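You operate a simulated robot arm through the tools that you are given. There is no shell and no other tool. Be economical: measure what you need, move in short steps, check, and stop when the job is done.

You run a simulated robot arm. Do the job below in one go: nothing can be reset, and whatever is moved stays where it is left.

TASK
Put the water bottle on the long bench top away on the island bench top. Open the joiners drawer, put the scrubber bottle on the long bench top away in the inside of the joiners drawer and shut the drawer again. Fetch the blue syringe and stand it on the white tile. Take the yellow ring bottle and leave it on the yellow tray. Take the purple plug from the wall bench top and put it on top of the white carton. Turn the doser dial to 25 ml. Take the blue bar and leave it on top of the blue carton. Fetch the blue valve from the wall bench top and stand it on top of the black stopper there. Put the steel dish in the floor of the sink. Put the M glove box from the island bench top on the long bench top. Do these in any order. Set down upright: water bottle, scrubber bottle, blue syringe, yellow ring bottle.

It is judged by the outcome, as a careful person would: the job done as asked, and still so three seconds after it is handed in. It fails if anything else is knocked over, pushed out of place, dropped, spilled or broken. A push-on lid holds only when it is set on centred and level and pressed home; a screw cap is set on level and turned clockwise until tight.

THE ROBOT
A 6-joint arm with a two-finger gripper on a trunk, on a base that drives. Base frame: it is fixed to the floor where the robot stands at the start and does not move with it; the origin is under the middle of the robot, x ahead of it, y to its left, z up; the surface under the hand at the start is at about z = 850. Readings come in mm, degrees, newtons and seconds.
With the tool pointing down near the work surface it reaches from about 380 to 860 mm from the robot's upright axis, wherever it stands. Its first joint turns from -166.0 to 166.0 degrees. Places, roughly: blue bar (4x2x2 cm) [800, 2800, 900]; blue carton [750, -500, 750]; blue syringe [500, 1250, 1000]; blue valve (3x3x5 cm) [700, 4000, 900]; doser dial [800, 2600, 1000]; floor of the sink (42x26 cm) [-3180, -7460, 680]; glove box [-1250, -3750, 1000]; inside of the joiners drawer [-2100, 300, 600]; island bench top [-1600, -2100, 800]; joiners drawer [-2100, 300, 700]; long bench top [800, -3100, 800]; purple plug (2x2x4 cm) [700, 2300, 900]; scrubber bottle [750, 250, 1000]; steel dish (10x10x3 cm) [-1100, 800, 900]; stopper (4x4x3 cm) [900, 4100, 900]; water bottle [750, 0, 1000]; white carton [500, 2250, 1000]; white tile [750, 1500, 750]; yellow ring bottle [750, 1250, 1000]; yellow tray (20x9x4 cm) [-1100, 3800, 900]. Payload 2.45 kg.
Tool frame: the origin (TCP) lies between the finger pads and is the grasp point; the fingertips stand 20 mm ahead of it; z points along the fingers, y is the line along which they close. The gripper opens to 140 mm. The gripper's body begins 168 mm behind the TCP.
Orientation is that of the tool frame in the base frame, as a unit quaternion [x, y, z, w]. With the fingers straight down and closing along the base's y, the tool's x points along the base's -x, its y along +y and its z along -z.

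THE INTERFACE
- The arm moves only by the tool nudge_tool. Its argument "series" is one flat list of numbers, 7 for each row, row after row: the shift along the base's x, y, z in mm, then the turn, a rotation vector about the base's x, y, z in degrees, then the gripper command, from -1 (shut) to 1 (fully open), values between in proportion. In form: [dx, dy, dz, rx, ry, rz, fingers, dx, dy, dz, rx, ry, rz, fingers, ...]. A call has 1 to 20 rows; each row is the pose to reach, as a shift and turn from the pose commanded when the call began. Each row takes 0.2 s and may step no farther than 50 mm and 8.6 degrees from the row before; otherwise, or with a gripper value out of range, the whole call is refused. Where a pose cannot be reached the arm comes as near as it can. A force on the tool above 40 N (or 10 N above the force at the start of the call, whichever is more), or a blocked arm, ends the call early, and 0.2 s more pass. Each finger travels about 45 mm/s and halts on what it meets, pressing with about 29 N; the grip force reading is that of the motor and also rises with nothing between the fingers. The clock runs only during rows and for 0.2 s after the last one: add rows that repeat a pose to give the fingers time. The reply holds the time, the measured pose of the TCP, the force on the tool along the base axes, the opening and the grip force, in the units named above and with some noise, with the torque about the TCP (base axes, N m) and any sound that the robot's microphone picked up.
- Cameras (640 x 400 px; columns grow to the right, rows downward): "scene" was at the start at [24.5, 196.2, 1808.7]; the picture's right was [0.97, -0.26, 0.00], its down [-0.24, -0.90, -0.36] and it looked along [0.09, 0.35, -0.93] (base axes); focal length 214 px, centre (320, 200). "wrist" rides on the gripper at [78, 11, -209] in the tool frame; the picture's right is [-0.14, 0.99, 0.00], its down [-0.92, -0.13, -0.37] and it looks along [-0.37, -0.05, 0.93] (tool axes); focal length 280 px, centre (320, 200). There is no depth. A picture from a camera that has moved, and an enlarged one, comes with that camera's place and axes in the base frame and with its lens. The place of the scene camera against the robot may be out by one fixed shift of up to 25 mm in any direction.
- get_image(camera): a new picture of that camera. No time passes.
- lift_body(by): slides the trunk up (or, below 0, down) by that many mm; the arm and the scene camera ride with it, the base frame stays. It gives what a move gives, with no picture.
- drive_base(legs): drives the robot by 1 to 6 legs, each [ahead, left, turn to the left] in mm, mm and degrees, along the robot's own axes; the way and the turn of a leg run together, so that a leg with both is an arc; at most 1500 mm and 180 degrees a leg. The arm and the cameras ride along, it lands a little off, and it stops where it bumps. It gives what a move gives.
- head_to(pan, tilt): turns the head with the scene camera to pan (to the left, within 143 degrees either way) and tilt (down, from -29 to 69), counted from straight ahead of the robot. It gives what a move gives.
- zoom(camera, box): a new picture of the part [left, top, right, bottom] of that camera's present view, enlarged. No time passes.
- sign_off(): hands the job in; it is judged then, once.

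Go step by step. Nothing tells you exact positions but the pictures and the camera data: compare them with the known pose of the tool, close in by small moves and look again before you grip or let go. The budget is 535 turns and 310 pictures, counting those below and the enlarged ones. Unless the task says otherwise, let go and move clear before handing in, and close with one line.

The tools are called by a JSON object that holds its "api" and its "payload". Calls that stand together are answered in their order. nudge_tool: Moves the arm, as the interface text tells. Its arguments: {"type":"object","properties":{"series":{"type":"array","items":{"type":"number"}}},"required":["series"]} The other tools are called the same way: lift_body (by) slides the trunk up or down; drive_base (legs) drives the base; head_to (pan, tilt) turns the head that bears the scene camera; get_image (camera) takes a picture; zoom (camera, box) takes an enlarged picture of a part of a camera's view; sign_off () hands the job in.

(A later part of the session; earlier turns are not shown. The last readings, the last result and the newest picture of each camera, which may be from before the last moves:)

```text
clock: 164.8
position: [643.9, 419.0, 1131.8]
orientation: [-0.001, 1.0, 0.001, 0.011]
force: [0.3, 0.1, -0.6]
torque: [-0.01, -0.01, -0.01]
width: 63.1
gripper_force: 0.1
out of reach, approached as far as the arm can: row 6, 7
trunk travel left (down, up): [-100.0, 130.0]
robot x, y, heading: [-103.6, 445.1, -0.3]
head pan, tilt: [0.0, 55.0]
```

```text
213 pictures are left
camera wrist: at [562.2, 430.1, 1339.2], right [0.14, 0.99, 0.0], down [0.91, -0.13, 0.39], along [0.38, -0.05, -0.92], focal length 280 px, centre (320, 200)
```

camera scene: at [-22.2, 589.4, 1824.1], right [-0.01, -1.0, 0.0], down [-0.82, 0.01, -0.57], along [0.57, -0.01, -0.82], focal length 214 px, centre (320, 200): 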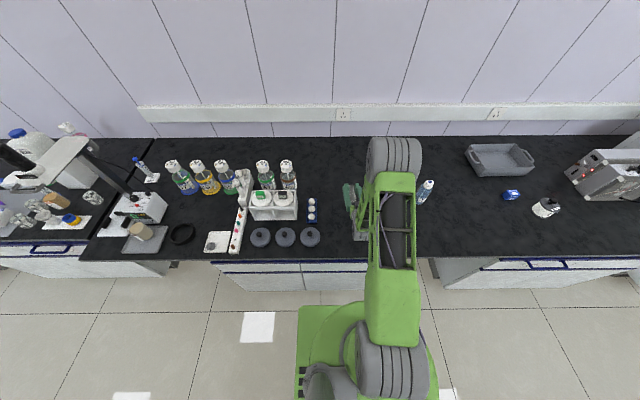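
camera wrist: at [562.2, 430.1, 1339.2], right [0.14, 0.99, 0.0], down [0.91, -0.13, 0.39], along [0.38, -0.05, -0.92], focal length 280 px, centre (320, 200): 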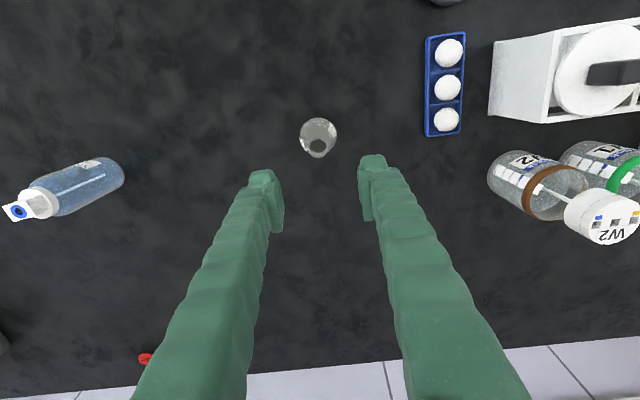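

{"api": "nudge_tool", "payload": {"series": [2, -2, -45, 0, 1.3, 0, -0.2, 4, -4, -95, 0, 1.3, 0, -0.2, 4, -4, -145, 0, 1.3, 0, -0.2, 4, -4, -181, 0, 1.3, 0, -0.2, 4, -4, -181, 0, 1.3, 0, -0.5, 4, -4, -181, 0, 1.3, 0, -1, 4, -4, -181, 0, 1.3, 0, -1, 4, -4, -181, 0, 1.3, 0, -1]}}

{"api": "get_image", "payload": {"camera": "wrist"}}

```text
clock: 166.6
position: [648.0, 413.5, 951.8]
orientation: [0.0, 1.0, 0.0, 0.0]
force: [-0.6, 0.0, 0.2]
torque: [0.0, 0.02, -0.03]
width: 26.4
gripper_force: 28.4
trunk travel left (down, up): [-100.0, 130.0]
robot x, y, heading: [-105.7, 450.3, -0.7]
head pan, tilt: [0.0, 55.0]
```

```text
212 pictures are left
camera wrist: at [570.1, 425.8, 1159.9], right [0.14, 0.99, 0.0], down [0.92, -0.13, 0.37], along [0.37, -0.05, -0.93], focal length 280 px, centre (320, 200)
```

wrist: 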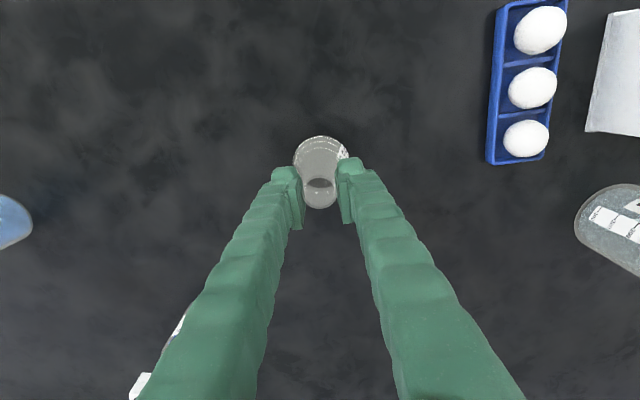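

{"api": "nudge_tool", "payload": {"series": [0, 0, 50, 0, 0, 0, -1, 0, 0, 100, 0, 0, 0, -1, 0, 0, 150, 0, 0, 0, -1, 0, 0, 200, 0, 0, 0, -1, 0, 0, 250, 0, 0, 0, -1]}}

{"api": "drive_base", "payload": {"legs": [[0, 930, 0]]}}

{"api": "get_image", "payload": {"camera": "wrist"}}

```text
clock: 167.8
position: [647.9, 414.9, 1201.2]
orientation: [0.0, 1.0, 0.0, 0.0]
force: [-0.5, 0.0, -0.4]
torque: [0.02, 0.03, 0.01]
width: 26.1
gripper_force: 28.9
trunk travel left (down, up): [-100.0, 130.0]
robot x, y, heading: [-104.0, 442.6, -0.7]
head pan, tilt: [0.0, 55.0]
```

```text
clock: 176.3
position: [656.0, 1348.0, 1200.3]
orientation: [-0.003, 1.0, 0.0, 0.0]
force: [-0.2, 0.2, -0.9]
torque: [-0.03, -0.02, -0.01]
width: 25.6
gripper_force: 28.8
trunk travel left (down, up): [-100.0, 130.0]
robot x, y, heading: [-96.2, 1374.9, -0.3]
head pan, tilt: [0.0, 55.0]
```

```text
211 pictures are left
camera wrist: at [577.9, 1359.1, 1409.6], right [0.13, 0.99, 0.0], down [0.92, -0.12, 0.37], along [0.37, -0.05, -0.93], focal length 280 px, centre (320, 200)
```

wrist: 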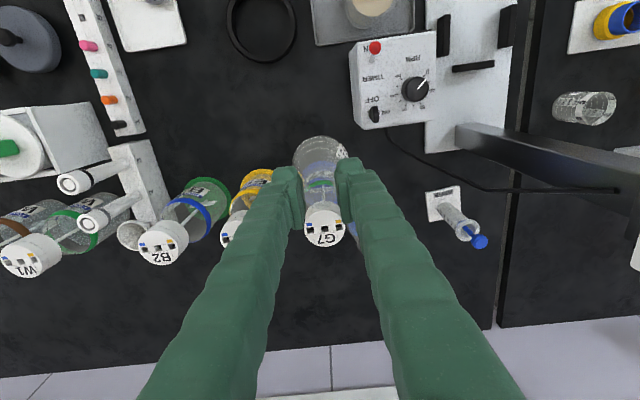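

{"api": "nudge_tool", "payload": {"series": [-33, -1, 0, 0, 0, 0, -1, -33, -1, -50, 0, 0, 0, -1, -33, -1, -100, 0, 0, 0, -1, -33, -1, -150, 0, 0, 0, -1, -33, -1, -200, 0, 0, 0, -1, -33, -1, -240, 0, 0, 0, -1, -33, -1, -247, 0, 0, 0, -1]}}

{"api": "nudge_tool", "payload": {"series": [0, 0, -1.5, 0, 0, 0, -1, 0, 0, -3, 0, 0, 0, -1]}}

```text
clock: 177.9
position: [621.8, 1347.4, 954.4]
orientation: [-0.003, 1.0, 0.0, 0.0]
force: [0.4, 0.2, -0.9]
torque: [-0.02, 0.01, 0.0]
width: 25.9
gripper_force: 29.3
trunk travel left (down, up): [-100.0, 130.0]
robot x, y, heading: [-98.3, 1375.8, -0.4]
head pan, tilt: [0.0, 55.0]
```

```text
clock: 178.5
position: [621.7, 1347.3, 951.1]
orientation: [-0.003, 1.0, 0.0, -0.001]
force: [-1.0, 0.2, 1.4]
torque: [0.0, 0.09, -0.03]
width: 25.8
gripper_force: 28.9
trunk travel left (down, up): [-100.0, 130.0]
robot x, y, heading: [-99.6, 1377.7, -0.5]
head pan, tilt: [0.0, 55.0]
```

{"api": "nudge_tool", "payload": {"series": [0, 0, -0.5, 0, 0, 0, -1, 0, 0, -0.5, 0, 0, 0, -0.5, 0, 0, -0.5, 0, 0, 0, -0.1, 0, 0, -0.5, 0, 0, 0, -0.1, 0, 0, 30, 0, 0, 0, -0.1, 0, 0, 80, 0, 0, 0, -0.1, 0, 0, 130, 0, 0, 0, -0.1, 0, 0, 180, 0, 0, 0, -0.1, 0, 0, 230, 0, 0, 0, -0.1, 0, 0, 280, 0, 0, 0, -0.1]}}

{"api": "get_image", "payload": {"camera": "wrist"}}

{"api": "zoom", "payload": {"camera": "scene", "box": [220, 120, 420, 270]}}

```text
clock: 180.7
position: [622.6, 1346.0, 1232.5]
orientation: [-0.003, 1.0, -0.001, 0.0]
force: [-0.3, 0.1, 0.5]
torque: [-0.04, 0.01, 0.01]
width: 63.0
gripper_force: 0.0
trunk travel left (down, up): [-100.0, 130.0]
robot x, y, heading: [-94.6, 1377.1, -0.2]
head pan, tilt: [0.0, 55.0]
```

```text
210 pictures are left
camera wrist: at [544.7, 1358.2, 1440.5], right [0.13, 0.99, 0.0], down [0.92, -0.12, 0.37], along [0.37, -0.05, -0.93], focal length 280 px, centre (320, 200)
```

wrist: 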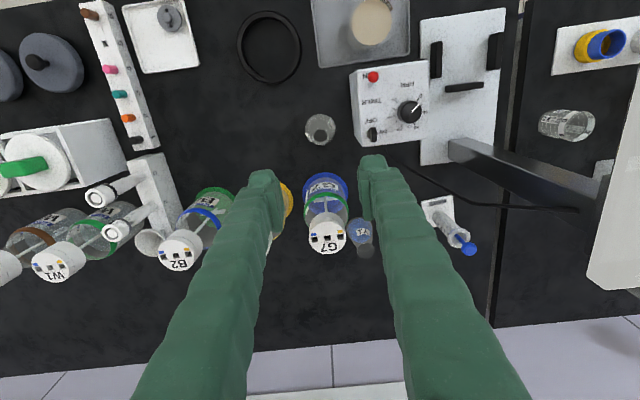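

```text
2.67 times, centred on (320, 195) of scene
camera zoom: at [-16.3, 1519.3, 1824.2], right [-0.01, -1.0, 0.0], down [-0.82, 0.0, -0.57], along [0.57, 0.0, -0.82], focal length 572 px, centre (320, 213)
```

zoom: 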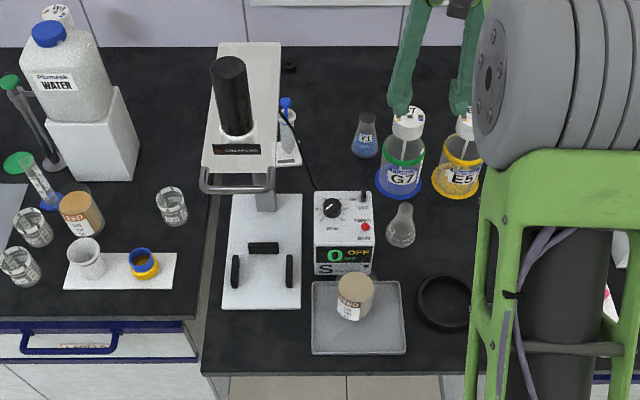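

The flask is restored and the syringe stands. Next: the yellow ring bottle E5. I drive the base so the hand is near above it.

{"api": "drive_base", "payload": {"legs": [[0, -130, 0], [120, 0, 0]]}}

{"api": "nudge_tool", "payload": {"series": [0, 0, 0, 0, 0, 8.2, 1, 0, 0, 0, 0, 0, 16.4, 1, 0, 0, 0, 0, 0, 24.6, 1, 0, 0, 0, 0, 0, 32.8, 1, 0, 0, 0, 0, 0, 41, 1, 0, 0, 0, 0, 0, 49.2, 1, 0, 0, 0, 0, 0, 57.4, 1, 0, 0, 0, 0, 0, 65.6, 1, 0, 0, 0, 0, 0, 73.8, 1, 0, 0, 0, 0, 0, 82, 1, 0, 0, 0, 0, 0, 90, 1]}}

{"api": "get_image", "payload": {"camera": "wrist"}}

```text
clock: 183.4
position: [744.6, 1217.4, 1230.6]
orientation: [-0.003, 1.0, 0.001, 0.0]
force: [0.9, -0.9, -0.4]
torque: [-0.04, 0.08, 0.0]
width: 63.0
gripper_force: 0.1
trunk travel left (down, up): [-100.0, 130.0]
robot x, y, heading: [21.1, 1249.0, -0.4]
head pan, tilt: [0.0, 55.0]
```

```text
clock: 185.8
position: [741.7, 1217.6, 1231.1]
orientation: [0.71, -0.705, 0.0, 0.0]
force: [0.4, 0.7, 0.3]
torque: [0.02, 0.03, 0.01]
width: 140.0
gripper_force: 0.1
trunk travel left (down, up): [-100.0, 130.0]
robot x, y, heading: [21.5, 1248.2, 0.0]
head pan, tilt: [0.0, 55.0]
```

```text
208 pictures are left
camera wrist: at [732.5, 1139.5, 1439.7], right [-0.99, 0.13, 0.0], down [0.12, 0.92, 0.37], along [0.05, 0.37, -0.93], focal length 280 px, centre (320, 200)
```

wrist: 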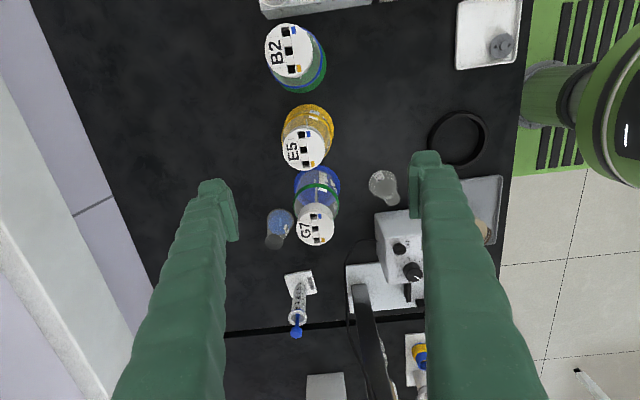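

{"api": "nudge_tool", "payload": {"series": [12, -3, -40, 0, 0, 0, 1, 24, -6, -80, 0, 0, 0, 1, 24, -6, -115, 0, 0, 0, 1]}}

{"api": "get_image", "payload": {"camera": "wrist"}}

```text
clock: 186.6
position: [767.2, 1209.7, 1116.2]
orientation: [0.709, -0.706, 0.0, 0.0]
force: [-0.1, -0.3, 0.4]
torque: [-0.03, -0.01, 0.0]
width: 139.6
gripper_force: 0.1
trunk travel left (down, up): [-100.0, 130.0]
robot x, y, heading: [20.3, 1243.0, -0.7]
head pan, tilt: [0.0, 55.0]
```

```text
207 pictures are left
camera wrist: at [757.0, 1133.0, 1324.0], right [-0.99, 0.13, 0.0], down [0.12, 0.92, 0.37], along [0.05, 0.37, -0.93], focal length 280 px, centre (320, 200)
```

wrist: 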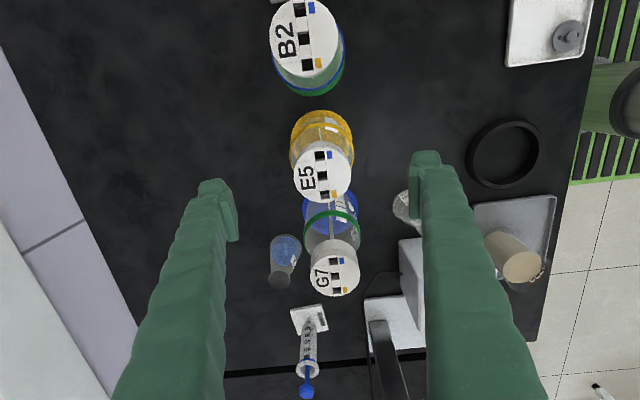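

{"api": "nudge_tool", "payload": {"series": [-2, 0, -50, 0, 0, 0, 1, -2, 0, -100, 0, 0, 0, 1, -2, 0, -150, 0, 0, 0, 1, -2, 0, -170, 0, 0, 0, 1]}}

{"api": "get_image", "payload": {"camera": "wrist"}}

```text
clock: 187.6
position: [763.8, 1212.0, 943.9]
orientation: [0.709, -0.705, 0.0, 0.0]
force: [-0.2, -0.4, -0.7]
torque: [0.0, 0.01, 0.0]
width: 139.9
gripper_force: 0.1
trunk travel left (down, up): [-100.0, 130.0]
robot x, y, heading: [18.1, 1244.9, -0.1]
head pan, tilt: [0.0, 55.0]
```

```text
206 pictures are left
camera wrist: at [754.0, 1133.6, 1154.1], right [-0.99, 0.13, 0.0], down [0.12, 0.92, 0.37], along [0.05, 0.37, -0.93], focal length 280 px, centre (320, 200)
```

wrist: 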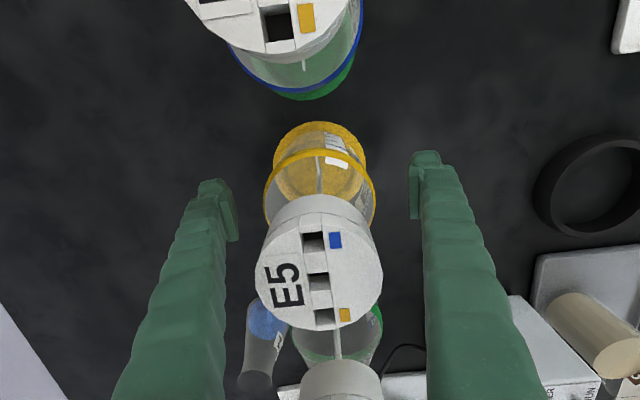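

{"api": "nudge_tool", "payload": {"series": [0, 0, 0, 0, 0, 0, 0.3, 0, 0, 0, 0, 0, 0, -0.2, 0, 0, 0, 0, 0, 0, -1, 0, 0, 0, 0, 0, 0, -1, 0, 0, 0, 0, 0, 0, -1]}}

{"api": "nudge_tool", "payload": {"series": [0, 0, 20, 0, 0, 0, -1, 0, 0, 50, 0, 0, 0, -1, 0, 0, 100, 0, 0, 0, -1, 0, 0, 150, 0, 0, 0, -1, 0, 0, 200, 0, 0, 0, -1, 0, 0, 250, 0, 0, 0, -1, 0, 0, 290, 0, 0, 0, -1]}}

{"api": "get_image", "payload": {"camera": "wrist"}}

```text
clock: 188.8
position: [763.3, 1211.5, 946.6]
orientation: [0.709, -0.705, -0.001, 0.0]
force: [1.5, 0.2, 2.6]
torque: [0.02, -0.02, -0.02]
width: 86.8
gripper_force: 28.4
trunk travel left (down, up): [-100.0, 130.0]
robot x, y, heading: [19.0, 1246.7, -0.1]
head pan, tilt: [0.0, 55.0]
```

```text
clock: 190.4
position: [762.2, 1211.9, 1237.5]
orientation: [0.709, -0.705, 0.0, 0.001]
force: [0.1, 0.4, -4.3]
torque: [0.0, -0.03, 0.01]
width: 87.0
gripper_force: 28.9
trunk travel left (down, up): [-100.0, 130.0]
robot x, y, heading: [18.2, 1246.2, -0.4]
head pan, tilt: [0.0, 55.0]
```

```text
205 pictures are left
camera wrist: at [753.8, 1133.5, 1445.4], right [-0.99, 0.13, 0.0], down [0.12, 0.92, 0.37], along [0.05, 0.37, -0.93], focal length 280 px, centre (320, 200)
```

wrist: 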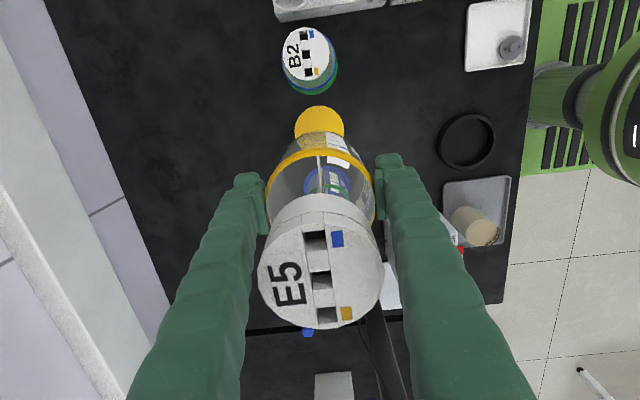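

Bottle held. Retract the arm and look toward the yellow tray.

{"api": "nudge_tool", "payload": {"series": [-48, 0, 0, 0, 0, 0, -1, -96, 0, 0, 0, 0, 0, -1, -144, 0, 0, 0, 0, 0, -1, -192, 0, 0, 0, 0, 0, -1, -240, 0, 0, 0, 0, 0, -1, -288, 0, 0, 0, 0, 0, -1, -325, 0, 0, 0, 0, 0, -1]}}

{"api": "head_to", "payload": {"pan": 95, "tilt": 30}}

{"api": "get_image", "payload": {"camera": "scene"}}

{"api": "head_to", "payload": {"pan": 125, "tilt": 30}}

{"api": "get_image", "payload": {"camera": "scene"}}

```text
clock: 192.0
position: [437.4, 1211.4, 1235.3]
orientation: [0.709, -0.705, 0.0, 0.001]
force: [-0.2, 0.7, -4.0]
torque: [-0.03, -0.03, -0.02]
width: 86.9
gripper_force: 28.6
trunk travel left (down, up): [-100.0, 130.0]
robot x, y, heading: [20.8, 1250.5, -0.1]
head pan, tilt: [0.0, 55.0]
```

```text
clock: 193.7
position: [439.4, 1210.5, 1235.3]
orientation: [0.709, -0.705, 0.001, 0.0]
force: [-0.1, -0.6, -3.3]
torque: [-0.02, -0.01, 0.01]
width: 86.8
gripper_force: 28.6
trunk travel left (down, up): [-100.0, 130.0]
robot x, y, heading: [16.7, 1243.9, -0.4]
head pan, tilt: [95.0, 30.0]
```

```text
204 pictures are left
camera scene: at [24.1, 1479.6, 1860.1], right [1.0, 0.08, 0.0], down [0.04, -0.5, -0.87], along [-0.07, 0.86, -0.5], focal length 214 px, centre (320, 200)
```

scene: 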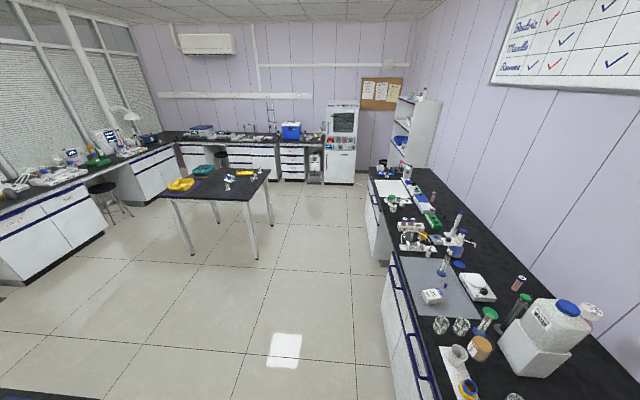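

```text
clock: 194.6
position: [439.5, 1210.0, 1235.1]
orientation: [0.709, -0.705, 0.0, 0.0]
force: [0.2, 0.2, -2.9]
torque: [-0.02, -0.01, -0.01]
width: 86.8
gripper_force: 28.7
trunk travel left (down, up): [-100.0, 130.0]
robot x, y, heading: [16.1, 1244.3, -0.2]
head pan, tilt: [125.0, 30.0]
```

```text
203 pictures are left
camera scene: at [-20.0, 1463.8, 1860.2], right [0.82, 0.57, 0.0], down [0.28, -0.41, -0.87], along [-0.49, 0.71, -0.5], focal length 214 px, centre (320, 200)
```

scene: 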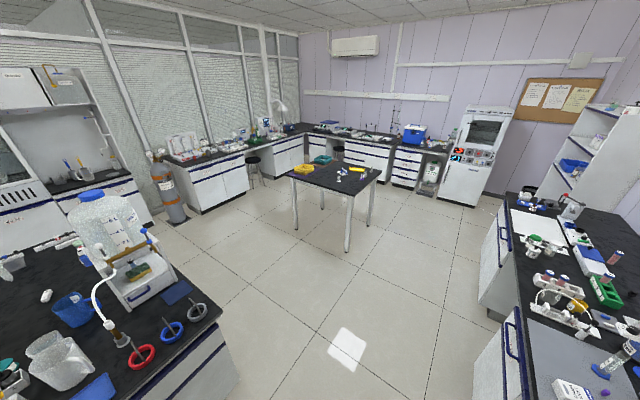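

{"api": "zoom", "payload": {"camera": "scene", "box": [270, 140, 400, 220]}}

```text
4.92 times, centred on (335, 180) of scene
camera zoom: at [-20.0, 1463.8, 1860.2], right [0.82, 0.57, 0.0], down [0.28, -0.41, -0.87], along [-0.49, 0.71, -0.5], focal length 1056 px, centre (246, 298)
```

zoom: 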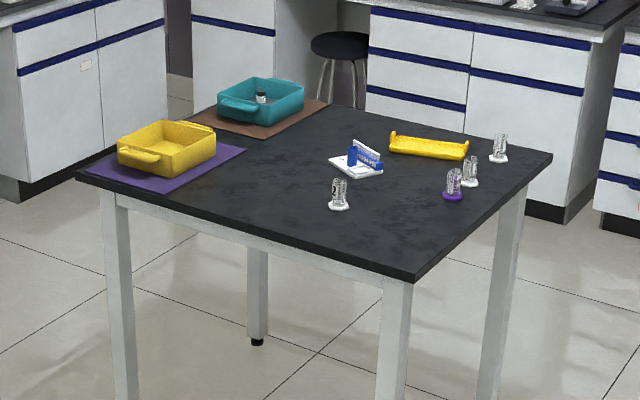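

The right tray is the narrow yellow one at about (-1040,3745) on the centre table. I'll drive there: back off, turn left, go north, then face the table.

{"api": "drive_base", "payload": {"legs": [[-120, 0, 0], [0, 0, 90], [1300, 0, 0], [1200, 270, 0]]}}

{"api": "head_to", "payload": {"pan": 60, "tilt": 45}}

{"api": "get_image", "payload": {"camera": "scene"}}

```text
clock: 211.6
position: [-336.9, 4154.4, 1236.4]
orientation: [1.0, 0.002, 0.0, 0.001]
force: [-0.5, -0.5, -3.8]
torque: [-0.02, -0.04, -0.02]
width: 86.2
gripper_force: 28.9
trunk travel left (down, up): [-100.0, 130.0]
robot x, y, heading: [-373.1, 3735.7, 89.7]
head pan, tilt: [125.0, 30.0]
```

```text
clock: 213.0
position: [-336.4, 4154.3, 1234.8]
orientation: [1.0, 0.002, 0.0, 0.0]
force: [-0.1, 0.1, -3.6]
torque: [0.0, -0.01, 0.03]
width: 86.5
gripper_force: 29.2
trunk travel left (down, up): [-100.0, 130.0]
robot x, y, heading: [-375.9, 3735.9, 89.7]
head pan, tilt: [60.0, 45.0]
```

```text
201 pictures are left
camera scene: at [-584.4, 3790.1, 1837.5], right [0.51, 0.86, 0.0], down [0.61, -0.36, -0.71], along [-0.61, 0.36, -0.71], focal length 214 px, centre (320, 200)
```

scene: 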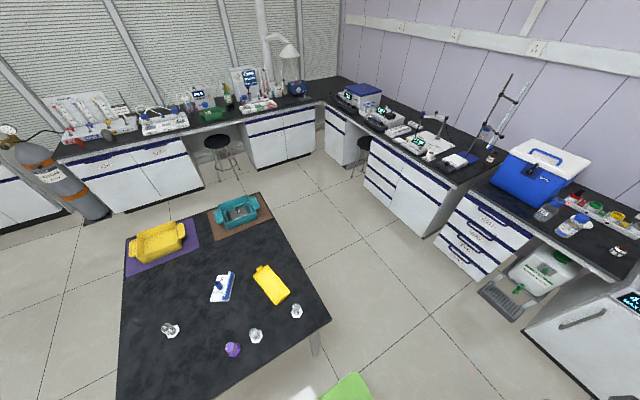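

{"api": "drive_base", "payload": {"legs": [[0, 0, 90]]}}

{"api": "get_image", "payload": {"camera": "wrist"}}

```text
clock: 217.2
position: [-793.4, 3771.4, 1234.8]
orientation: [0.705, 0.709, 0.0, 0.0]
force: [-0.9, 0.9, -4.2]
torque: [0.02, 0.03, 0.04]
width: 86.0
gripper_force: 29.1
trunk travel left (down, up): [-100.0, 130.0]
robot x, y, heading: [-371.3, 3733.7, 179.8]
head pan, tilt: [60.0, 45.0]
```

```text
200 pictures are left
camera wrist: at [-782.6, 3850.3, 1443.4], right [0.99, -0.13, 0.0], down [-0.12, -0.92, 0.37], along [-0.05, -0.37, -0.93], focal length 280 px, centre (320, 200)
```

wrist: 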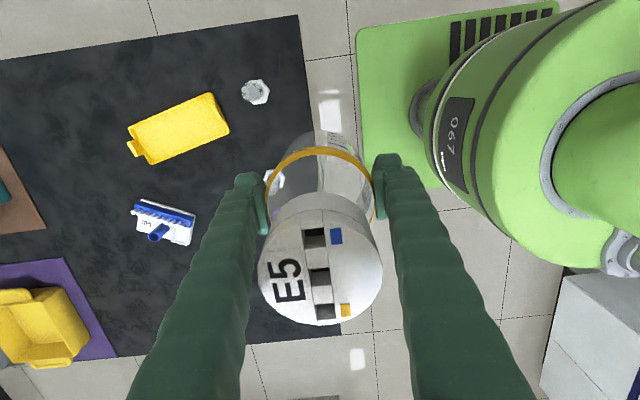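

{"api": "zoom", "payload": {"camera": "wrist", "box": [110, 70, 270, 180]}}

```text
3.64 times, centred on (190, 125) of wrist
camera zoom: at [-782.6, 3850.3, 1443.4], right [0.99, -0.13, 0.0], down [-0.12, -0.92, 0.37], along [-0.05, -0.37, -0.93], focal length 1020 px, centre (793, 473)
```

zoom: 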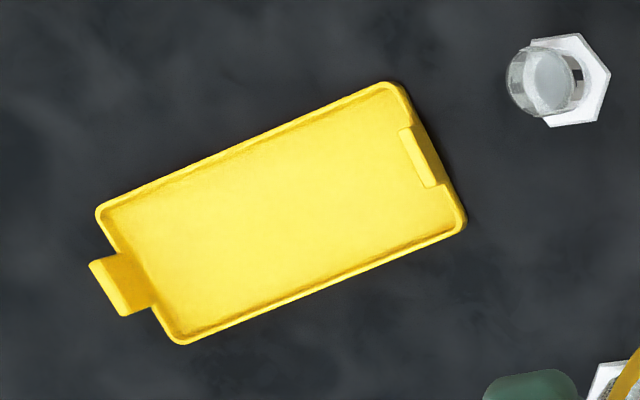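

{"api": "nudge_tool", "payload": {"series": [-47, 7, 0, 0, 0, 0, -1, -94, 14, 0, 0, 0, 0, -1, -141, 21, 0, 0, 0, 0, -1, -188, 28, 0, 0, 0, 0, -1, -235, 35, 0, 0, 0, 0, -1, -281, 39, 0, 0, 0, 0, -1]}}

{"api": "get_image", "payload": {"camera": "wrist"}}

{"api": "head_to", "payload": {"pan": 0, "tilt": 55}}

{"api": "get_image", "payload": {"camera": "scene"}}

```text
clock: 218.6
position: [-1075.4, 3810.9, 1232.8]
orientation: [0.705, 0.709, 0.0, 0.002]
force: [-0.6, -0.5, -3.7]
torque: [0.01, -0.08, -0.03]
width: 86.0
gripper_force: 28.9
trunk travel left (down, up): [-100.0, 130.0]
robot x, y, heading: [-375.2, 3735.4, 179.8]
head pan, tilt: [60.0, 45.0]
```

```text
198 pictures are left
camera wrist: at [-1066.3, 3889.9, 1441.5], right [0.99, -0.13, 0.0], down [-0.12, -0.92, 0.37], along [-0.04, -0.37, -0.93], focal length 280 px, centre (320, 200)
```

wrist: 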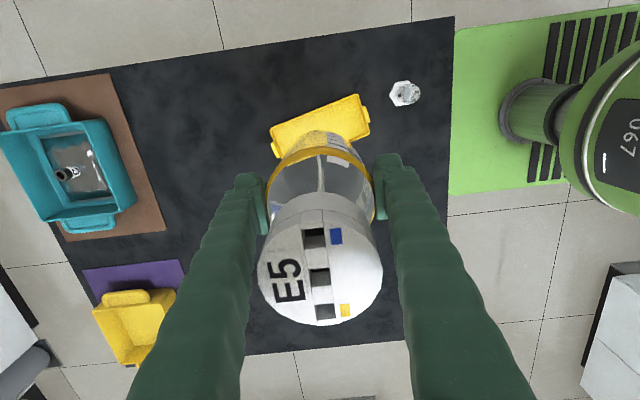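

```text
clock: 219.9
position: [-1074.1, 3811.8, 1233.9]
orientation: [0.705, 0.709, 0.001, 0.001]
force: [-0.5, -0.5, -2.6]
torque: [0.04, 0.01, -0.01]
width: 86.0
gripper_force: 28.9
trunk travel left (down, up): [-100.0, 130.0]
robot x, y, heading: [-373.8, 3735.9, 180.2]
head pan, tilt: [0.0, 55.0]
```

```text
197 pictures are left
camera scene: at [-457.2, 3597.9, 1824.1], right [0.0, 1.0, 0.0], down [0.82, 0.0, -0.57], along [-0.57, 0.0, -0.82], focal length 214 px, centre (320, 200)
```

scene: 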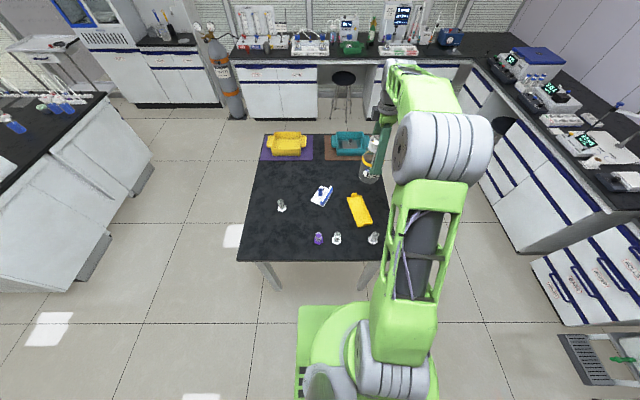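

{"api": "nudge_tool", "payload": {"series": [0, 0, -50, 0, 0, 0, -1, 0, 0, -100, 0, 0, 0, -1, 0, 0, -150, 0, 0, 0, -1, 0, 0, -200, 0, 0, 0, -1, 0, 0, -235, 0, 0, 0, -1]}}

{"api": "get_image", "payload": {"camera": "wrist"}}

{"api": "zoom", "payload": {"camera": "scene", "box": [300, 160, 420, 260]}}

```text
clock: 221.1
position: [-1074.4, 3811.0, 998.9]
orientation: [0.705, 0.709, 0.0, 0.0]
force: [0.0, -0.1, -2.5]
torque: [0.01, -0.04, -0.01]
width: 85.9
gripper_force: 29.3
trunk travel left (down, up): [-100.0, 130.0]
robot x, y, heading: [-371.6, 3734.2, 179.8]
head pan, tilt: [0.0, 55.0]
```

```text
196 pictures are left
camera wrist: at [-1063.6, 3890.0, 1207.3], right [0.99, -0.13, 0.0], down [-0.12, -0.92, 0.37], along [-0.05, -0.37, -0.93], focal length 280 px, centre (320, 200)
```

wrist: 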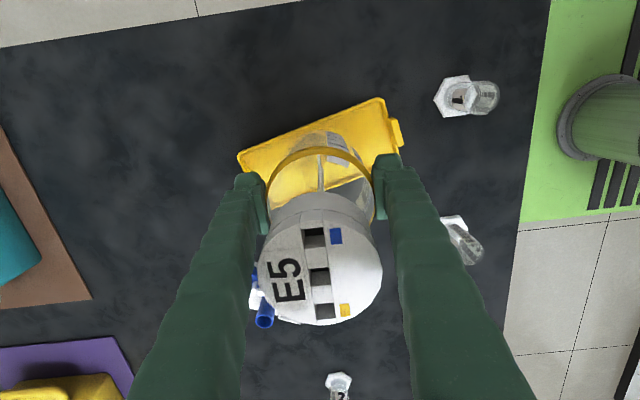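

```text
4.00 times, centred on (360, 210) of scene
camera zoom: at [-457.8, 3598.0, 1824.1], right [0.0, 1.0, 0.0], down [0.82, 0.0, -0.57], along [-0.57, 0.0, -0.82], focal length 858 px, centre (160, 160)
```

zoom: 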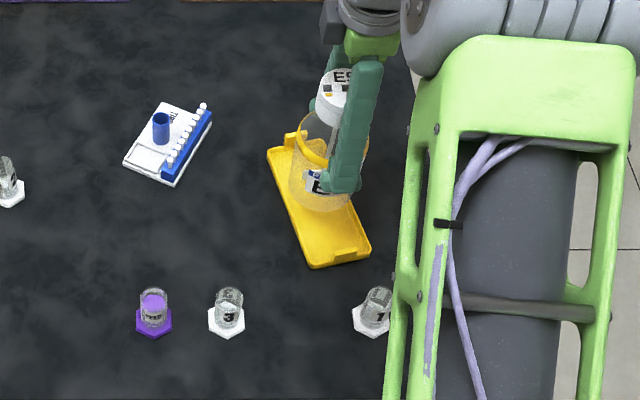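

{"api": "nudge_tool", "payload": {"series": [0, -5, -15, 0, 0, 0, -1, 0, -5, -30, 0, 0, 0, -1, 0, -5, -34, 0, 0, 0, -1]}}

{"api": "nudge_tool", "payload": {"series": [0, 0, -3, 0, 0, 0, -1, 0, 0, -6, 0, 0, 0, -1, 0, 0, -6, 0, 0, 0, -1]}}

{"api": "zoom", "payload": {"camera": "scene", "box": [320, 170, 400, 240]}}

```text
clock: 221.9
position: [-1074.1, 3805.6, 965.7]
orientation: [0.705, 0.709, 0.001, 0.001]
force: [0.2, 0.1, -3.8]
torque: [0.02, -0.02, -0.02]
width: 85.9
gripper_force: 29.0
trunk travel left (down, up): [-100.0, 130.0]
robot x, y, heading: [-376.7, 3732.8, 179.6]
head pan, tilt: [0.0, 55.0]
```

```text
clock: 222.7
position: [-1073.4, 3807.2, 963.4]
orientation: [0.705, 0.71, -0.001, -0.002]
force: [3.3, 8.1, 28.4]
torque: [-0.54, 0.01, 0.09]
width: 86.4
gripper_force: 29.3
trunk travel left (down, up): [-100.0, 130.0]
robot x, y, heading: [-376.9, 3735.8, 179.9]
head pan, tilt: [0.0, 55.0]
```

```text
5.71 times, centred on (360, 205) of scene
camera zoom: at [-453.9, 3598.8, 1824.5], right [0.0, 1.0, 0.0], down [0.82, 0.0, -0.58], along [-0.58, 0.0, -0.82], focal length 1226 px, centre (91, 171)
```

zoom: 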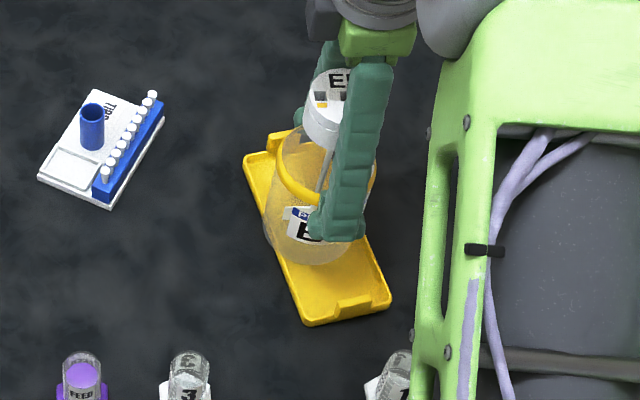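

The bottle's south edge touches the tray rim; shift ~9 mm north and try again.

{"api": "nudge_tool", "payload": {"series": [0, 0, 8, 0, 0, 0, -1, -2, 8, 8, 0, 0, 0, -1, -2, 8, 4, 0, 0, 0, -1, -2, 8, 1, 0, 0, 0, -1]}}

{"api": "nudge_tool", "payload": {"series": [0, 0, -3, 0, 0, 0, -1, 0, 0, -5, 0, 0, 0, -1, 0, 0, -5, 0, 0, 0, -1]}}

{"api": "zoom", "payload": {"camera": "scene", "box": [320, 170, 400, 240]}}

```text
clock: 223.7
position: [-1074.8, 3813.4, 963.2]
orientation: [0.704, 0.71, 0.0, -0.001]
force: [3.5, -1.2, 14.4]
torque: [-0.86, -0.34, 0.15]
width: 86.3
gripper_force: 28.9
trunk travel left (down, up): [-100.0, 130.0]
robot x, y, heading: [-376.1, 3735.9, 180.1]
head pan, tilt: [0.0, 55.0]
```

```text
clock: 224.5
position: [-1076.3, 3813.8, 956.1]
orientation: [0.705, 0.709, -0.001, -0.001]
force: [-2.2, 5.1, 19.8]
torque: [-0.52, -0.39, 0.04]
width: 87.5
gripper_force: 29.0
trunk travel left (down, up): [-100.0, 130.0]
robot x, y, heading: [-374.1, 3733.5, 179.8]
head pan, tilt: [0.0, 55.0]
```

```text
5.71 times, centred on (360, 205) of scene
camera zoom: at [-455.1, 3598.2, 1824.2], right [0.0, 1.0, 0.0], down [0.82, 0.0, -0.57], along [-0.57, 0.0, -0.82], focal length 1226 px, centre (91, 171)
```

zoom: 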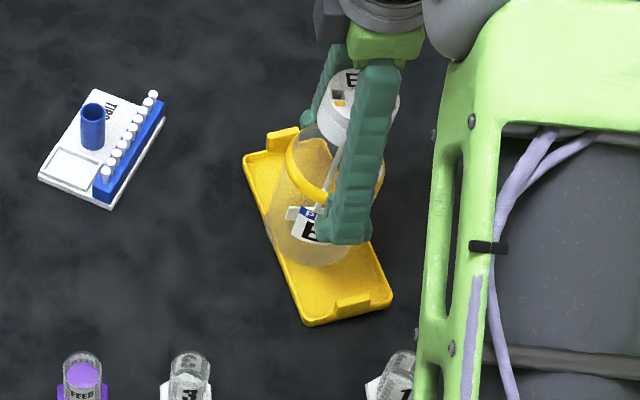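

{"api": "nudge_tool", "payload": {"series": [0, 0, 12, 0, 0, 0, -1, -2, 9, 14, 0, 0, 0, -1]}}

{"api": "zoom", "payload": {"camera": "scene", "box": [320, 170, 400, 240]}}

{"api": "get_image", "payload": {"camera": "wrist"}}

```text
clock: 225.1
position: [-1077.7, 3822.9, 968.7]
orientation: [0.705, 0.709, 0.002, 0.001]
force: [0.6, -0.3, -3.5]
torque: [0.03, -0.01, -0.02]
width: 87.5
gripper_force: 28.8
trunk travel left (down, up): [-100.0, 130.0]
robot x, y, heading: [-375.0, 3733.1, 180.1]
head pan, tilt: [0.0, 55.0]
```

```text
5.71 times, centred on (360, 205) of scene
camera zoom: at [-457.8, 3598.2, 1824.0], right [0.0, 1.0, 0.0], down [0.82, 0.0, -0.57], along [-0.57, 0.0, -0.82], focal length 1226 px, centre (91, 171)
```

zoom: 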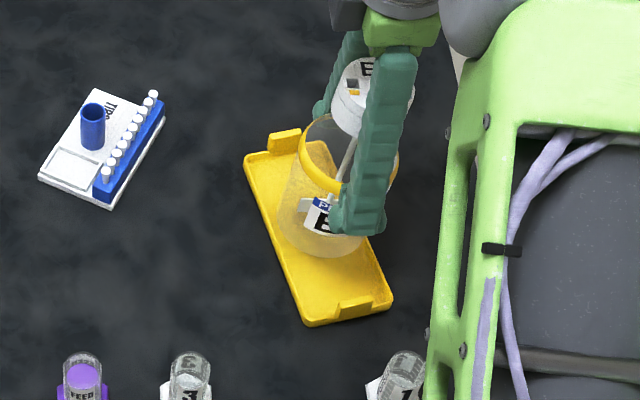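

```text
191 pictures are left
camera wrist: at [-1067.5, 3902.1, 1177.1], right [0.99, -0.13, 0.0], down [-0.12, -0.92, 0.37], along [-0.04, -0.37, -0.93], focal length 280 px, centre (320, 200)
```

wrist: 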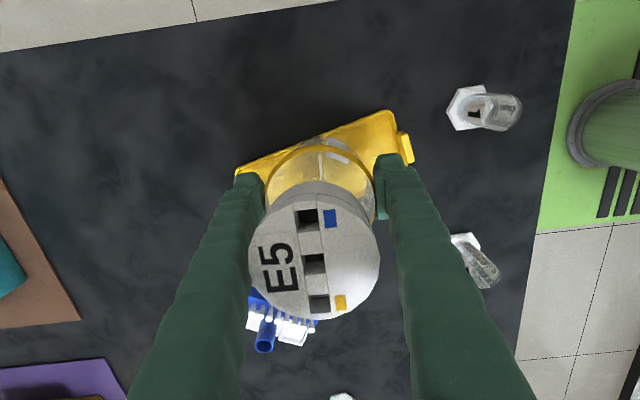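

{"api": "nudge_tool", "payload": {"series": [0, -1, -4, 0, 0, 0, -1, 0, -1, -8, 0, 0, 0, -1, 0, -1, -10, 0, 0, 0, -1]}}

{"api": "nudge_tool", "payload": {"series": [0, 0, -2, 0, 0, 0, -1, 0, 0, -4, 0, 0, 0, -1]}}

{"api": "zoom", "payload": {"camera": "scene", "box": [320, 170, 400, 240]}}

```text
clock: 225.9
position: [-1078.3, 3822.5, 963.9]
orientation: [0.705, 0.709, -0.001, -0.002]
force: [2.7, -1.3, 23.3]
torque: [0.64, -0.18, -0.09]
width: 87.4
gripper_force: 29.4
trunk travel left (down, up): [-100.0, 130.0]
robot x, y, heading: [-375.0, 3733.0, 179.8]
head pan, tilt: [0.0, 55.0]
```

```text
clock: 226.5
position: [-1077.5, 3820.7, 958.4]
orientation: [0.704, 0.71, -0.001, -0.001]
force: [1.6, -6.9, 29.6]
torque: [0.31, 0.1, 0.04]
width: 88.7
gripper_force: 28.4
trunk travel left (down, up): [-100.0, 130.0]
robot x, y, heading: [-373.1, 3734.8, 179.7]
head pan, tilt: [0.0, 55.0]
```

```text
5.71 times, centred on (360, 205) of scene
camera zoom: at [-453.9, 3596.7, 1824.3], right [0.0, 1.0, 0.0], down [0.82, 0.0, -0.57], along [-0.57, 0.0, -0.82], focal length 1226 px, centre (91, 171)
```

zoom: 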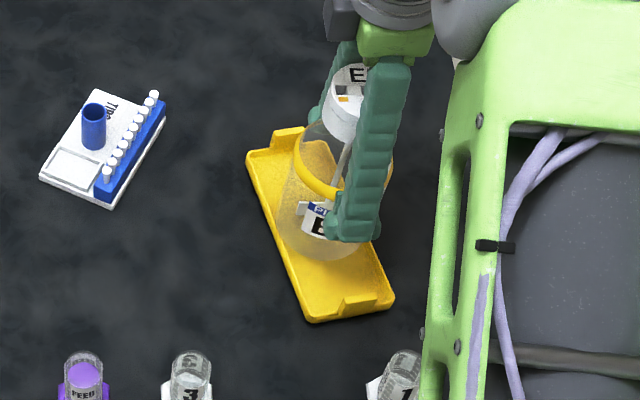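

{"api": "nudge_tool", "payload": {"series": [0, 0, 2, 0, 0, 0, -1, 0, 0, 2, 0, 0, 0, 0.29, 0, 0, 2, 0, 0, 0, 0.29]}}

{"api": "zoom", "payload": {"camera": "scene", "box": [320, 170, 400, 240]}}

{"api": "get_image", "payload": {"camera": "wrist"}}

```text
clock: 227.3
position: [-1077.8, 3820.8, 957.4]
orientation: [0.704, 0.71, 0.0, 0.001]
force: [-0.3, 0.2, -0.5]
torque: [-0.01, -0.02, 0.02]
width: 90.3
gripper_force: 0.1
trunk travel left (down, up): [-100.0, 130.0]
robot x, y, heading: [-376.3, 3736.9, 179.8]
head pan, tilt: [0.0, 55.0]
```

```text
5.71 times, centred on (360, 205) of scene
camera zoom: at [-457.2, 3598.1, 1824.0], right [0.0, 1.0, 0.0], down [0.82, 0.0, -0.57], along [-0.57, 0.0, -0.82], focal length 1226 px, centre (91, 171)
```

zoom: 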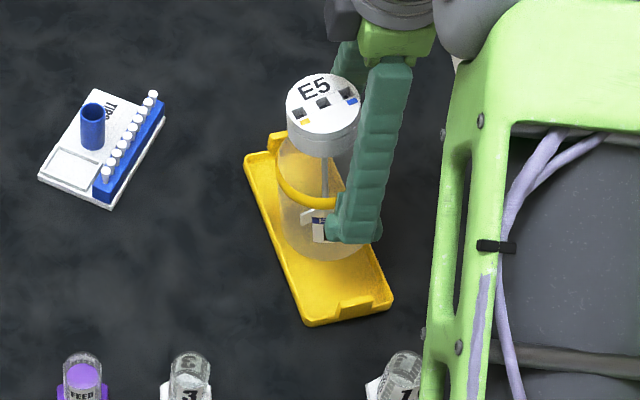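

```text
188 pictures are left
camera wrist: at [-1067.1, 3900.7, 1166.0], right [0.99, -0.13, 0.0], down [-0.12, -0.92, 0.37], along [-0.05, -0.37, -0.93], focal length 280 px, centre (320, 200)
```

wrist: 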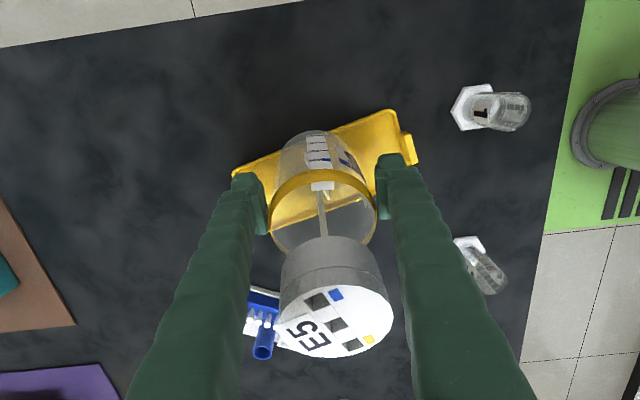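

{"api": "nudge_tool", "payload": {"series": [0, 0, 0, 0, 0, 0, 0.29, 0, 0, 0, 0, 0, 0, 0.29]}}

{"api": "zoom", "payload": {"camera": "wrist", "box": [200, 80, 440, 260]}}

{"api": "zoom", "payload": {"camera": "scene", "box": [340, 170, 390, 230]}}

```text
clock: 227.9
position: [-1077.9, 3821.1, 958.6]
orientation: [0.704, 0.71, 0.001, 0.0]
force: [0.1, 0.1, 0.5]
torque: [-0.02, -0.01, -0.03]
width: 90.2
gripper_force: 0.1
trunk travel left (down, up): [-100.0, 130.0]
robot x, y, heading: [-375.2, 3737.1, 179.9]
head pan, tilt: [0.0, 55.0]
```

```text
2.22 times, centred on (320, 170) of wrist
camera zoom: at [-1067.3, 3900.4, 1166.7], right [0.99, -0.13, 0.0], down [-0.12, -0.92, 0.37], along [-0.05, -0.37, -0.93], focal length 623 px, centre (320, 267)
```

zoom: 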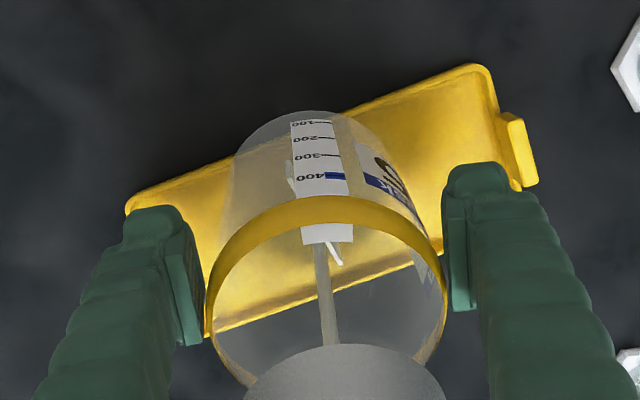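

```text
6.67 times, centred on (365, 200) of scene
camera zoom: at [-457.0, 3598.0, 1824.1], right [0.0, 1.0, 0.0], down [0.82, 0.0, -0.57], along [-0.57, 0.0, -0.82], focal length 1430 px, centre (20, 200)
```

zoom: 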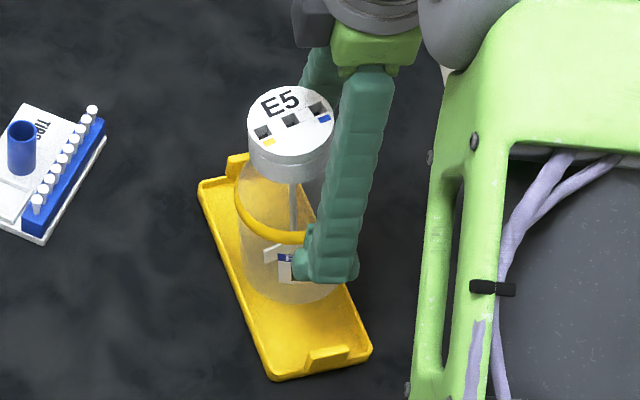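

The bottle is leaning in the tray because its edge sits on the rim. I'll regrip with the fingers closing across the tray, which will level and centre it.

{"api": "nudge_tool", "payload": {"series": [0, 0, 0, 0, 0, 0, 0.7, 0, 0, 0, 0, 0, 0, 1, 0, 0, 45, 0, 0, 0, 1, 0, 0, 95, 0, 0, 0, 1, 0, 0, 145, 0, 0, 0, 1, 0, 0, 195, 0, 0, 0, 1, 0, 0, 215, 0, 0, 0, 1]}}

{"api": "nudge_tool", "payload": {"series": [0, 0, 0, 0, 0, -7.7, 1, 0, -5, 0, 0, 0, -15.4, 1, 0, -10, 0, 0, 0, -23, 1, 0, -15, 0, 0, 0, -30.7, 1, 0, -20, 0, 0, 0, -38.3, 1, 0, -20, 0, 0, 0, -46, 1, 0, -20, 0, 0, 0, -53.7, 1, 0, -20, 0, 0, 0, -61.3, 1, 0, -20, 0, 0, 0, -69, 1, 0, -20, 0, 0, 0, -76.3, 1]}}

{"api": "get_image", "payload": {"camera": "wrist"}}

```text
clock: 229.5
position: [-1076.9, 3821.4, 1172.1]
orientation: [0.704, 0.71, 0.001, 0.001]
force: [-0.9, 0.4, 0.8]
torque: [-0.01, -0.01, 0.03]
width: 140.2
gripper_force: 0.1
trunk travel left (down, up): [-100.0, 130.0]
robot x, y, heading: [-376.2, 3736.2, 179.7]
head pan, tilt: [0.0, 55.0]
```

```text
clock: 231.7
position: [-1078.1, 3801.7, 1173.6]
orientation: [0.993, 0.122, 0.0, 0.0]
force: [0.6, -0.2, 0.0]
torque: [0.0, -0.01, -0.01]
width: 140.1
gripper_force: 0.0
trunk travel left (down, up): [-100.0, 130.0]
robot x, y, heading: [-371.5, 3733.8, 179.6]
head pan, tilt: [0.0, 55.0]
```

```text
185 pictures are left
camera wrist: at [-999.2, 3811.0, 1381.4], right [0.11, -0.99, 0.0], down [-0.92, -0.1, 0.37], along [-0.37, -0.04, -0.93], focal length 280 px, centre (320, 200)
```

wrist: 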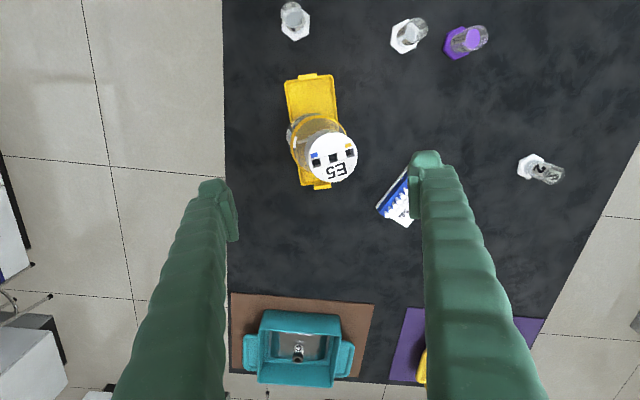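

{"api": "zoom", "payload": {"camera": "wrist", "box": [260, 60, 400, 200]}}

```text
2.86 times, centred on (330, 130) of wrist
camera zoom: at [-999.2, 3811.0, 1381.4], right [0.11, -0.99, 0.0], down [-0.92, -0.1, 0.37], along [-0.37, -0.04, -0.93], focal length 801 px, centre (291, 400)
```

zoom: 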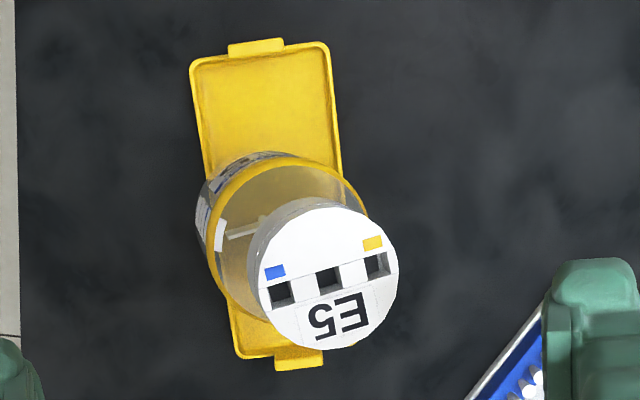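

{"api": "nudge_tool", "payload": {"series": [8, 0, -45, 0, 0, 0, 1, 8, 0, -95, 0, 0, 0, 1, 8, 0, -145, 0, 0, 0, 1, 8, 0, -195, 0, 0, 0, 1, 8, 0, -212, 0, 0, 0, 1]}}

{"api": "nudge_tool", "payload": {"series": [0, 0, 0, 0, 0, 0, 0.5, 0, 0, 0, 0, 0, 0, 0.3, 0, 0, 0, 0, 0, 0, 0, 0, 0, 0, 0, 0, 0, -1, 0, 0, 0, 0, 0, 0, -1]}}

{"api": "get_image", "payload": {"camera": "wrist"}}

{"api": "zoom", "payload": {"camera": "scene", "box": [330, 160, 410, 240]}}

```text
clock: 232.9
position: [-1070.1, 3801.2, 960.0]
orientation: [0.992, 0.123, 0.001, 0.0]
force: [0.3, -0.9, 0.0]
torque: [-0.02, -0.02, 0.0]
width: 140.0
gripper_force: 0.0
trunk travel left (down, up): [-100.0, 130.0]
robot x, y, heading: [-375.4, 3732.8, 179.8]
head pan, tilt: [0.0, 55.0]
```

```text
clock: 234.1
position: [-1071.3, 3804.7, 962.9]
orientation: [0.992, 0.123, -0.002, 0.0]
force: [-1.5, 9.2, 19.4]
torque: [1.92, 0.93, -0.09]
width: 86.8
gripper_force: 29.4
trunk travel left (down, up): [-100.0, 130.0]
robot x, y, heading: [-372.9, 3737.1, 179.7]
head pan, tilt: [0.0, 55.0]
```

```text
183 pictures are left
camera wrist: at [-991.6, 3813.1, 1170.8], right [0.11, -0.99, 0.0], down [-0.92, -0.1, 0.37], along [-0.37, -0.04, -0.93], focal length 280 px, centre (320, 200)
```

wrist: 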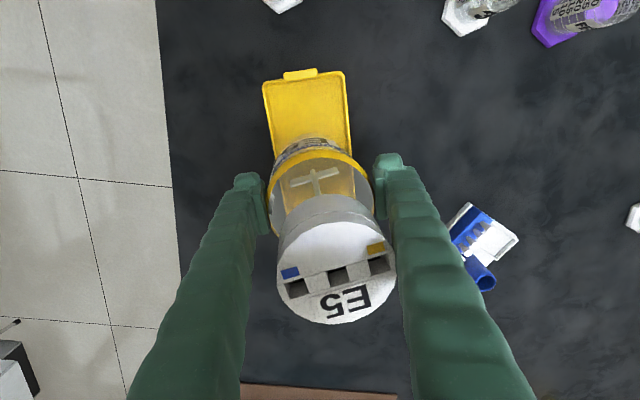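

```text
5.00 times, centred on (370, 200) of scene
camera zoom: at [-455.4, 3598.9, 1824.4], right [0.0, 1.0, 0.0], down [0.82, 0.0, -0.57], along [-0.57, 0.0, -0.82], focal length 1072 px, centre (70, 200)
```

zoom: 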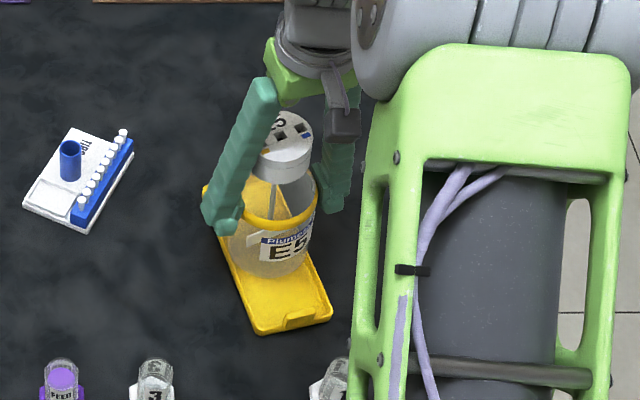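

{"api": "nudge_tool", "payload": {"series": [0, 0, 8, 0, 0, 0, -1, 0, 0, 18, 0, 0, 0, -1, 0, 0, 22, 0, 0, 0, -1]}}

{"api": "get_image", "payload": {"camera": "wrist"}}

{"api": "zoom", "payload": {"camera": "scene", "box": [330, 160, 410, 240]}}

```text
clock: 234.9
position: [-1069.5, 3801.9, 983.4]
orientation: [0.992, 0.123, 0.001, 0.001]
force: [1.0, 0.4, -1.9]
torque: [-0.01, -0.05, 0.0]
width: 84.3
gripper_force: 29.3
trunk travel left (down, up): [-100.0, 130.0]
robot x, y, heading: [-372.9, 3733.6, 179.7]
head pan, tilt: [0.0, 55.0]
```

```text
181 pictures are left
camera wrist: at [-991.2, 3810.9, 1190.9], right [0.11, -0.99, 0.0], down [-0.92, -0.1, 0.37], along [-0.36, -0.04, -0.93], focal length 280 px, centre (320, 200)
```

wrist: 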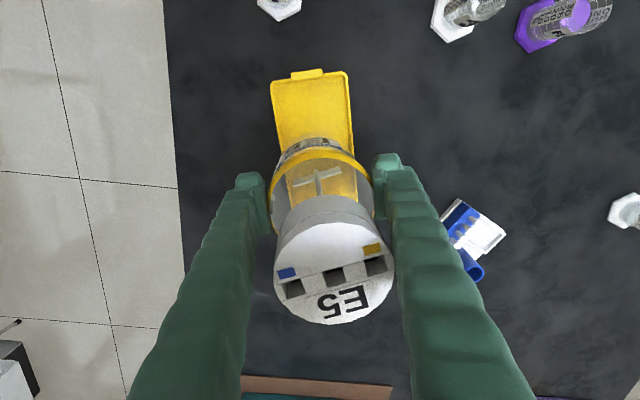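

```text
5.00 times, centred on (370, 200) of scene
camera zoom: at [-457.2, 3598.0, 1824.1], right [0.0, 1.0, 0.0], down [0.82, 0.0, -0.57], along [-0.57, 0.0, -0.82], focal length 1072 px, centre (70, 200)
```

zoom: 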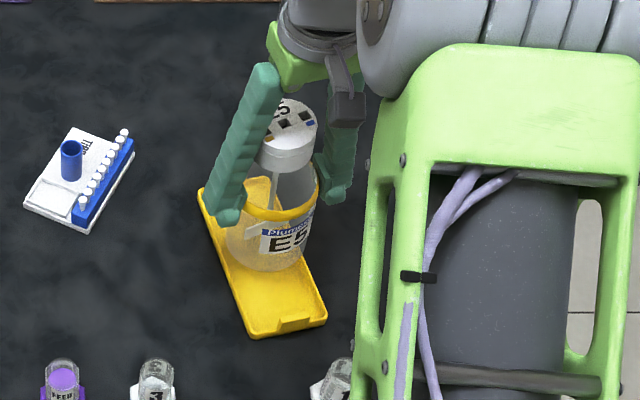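

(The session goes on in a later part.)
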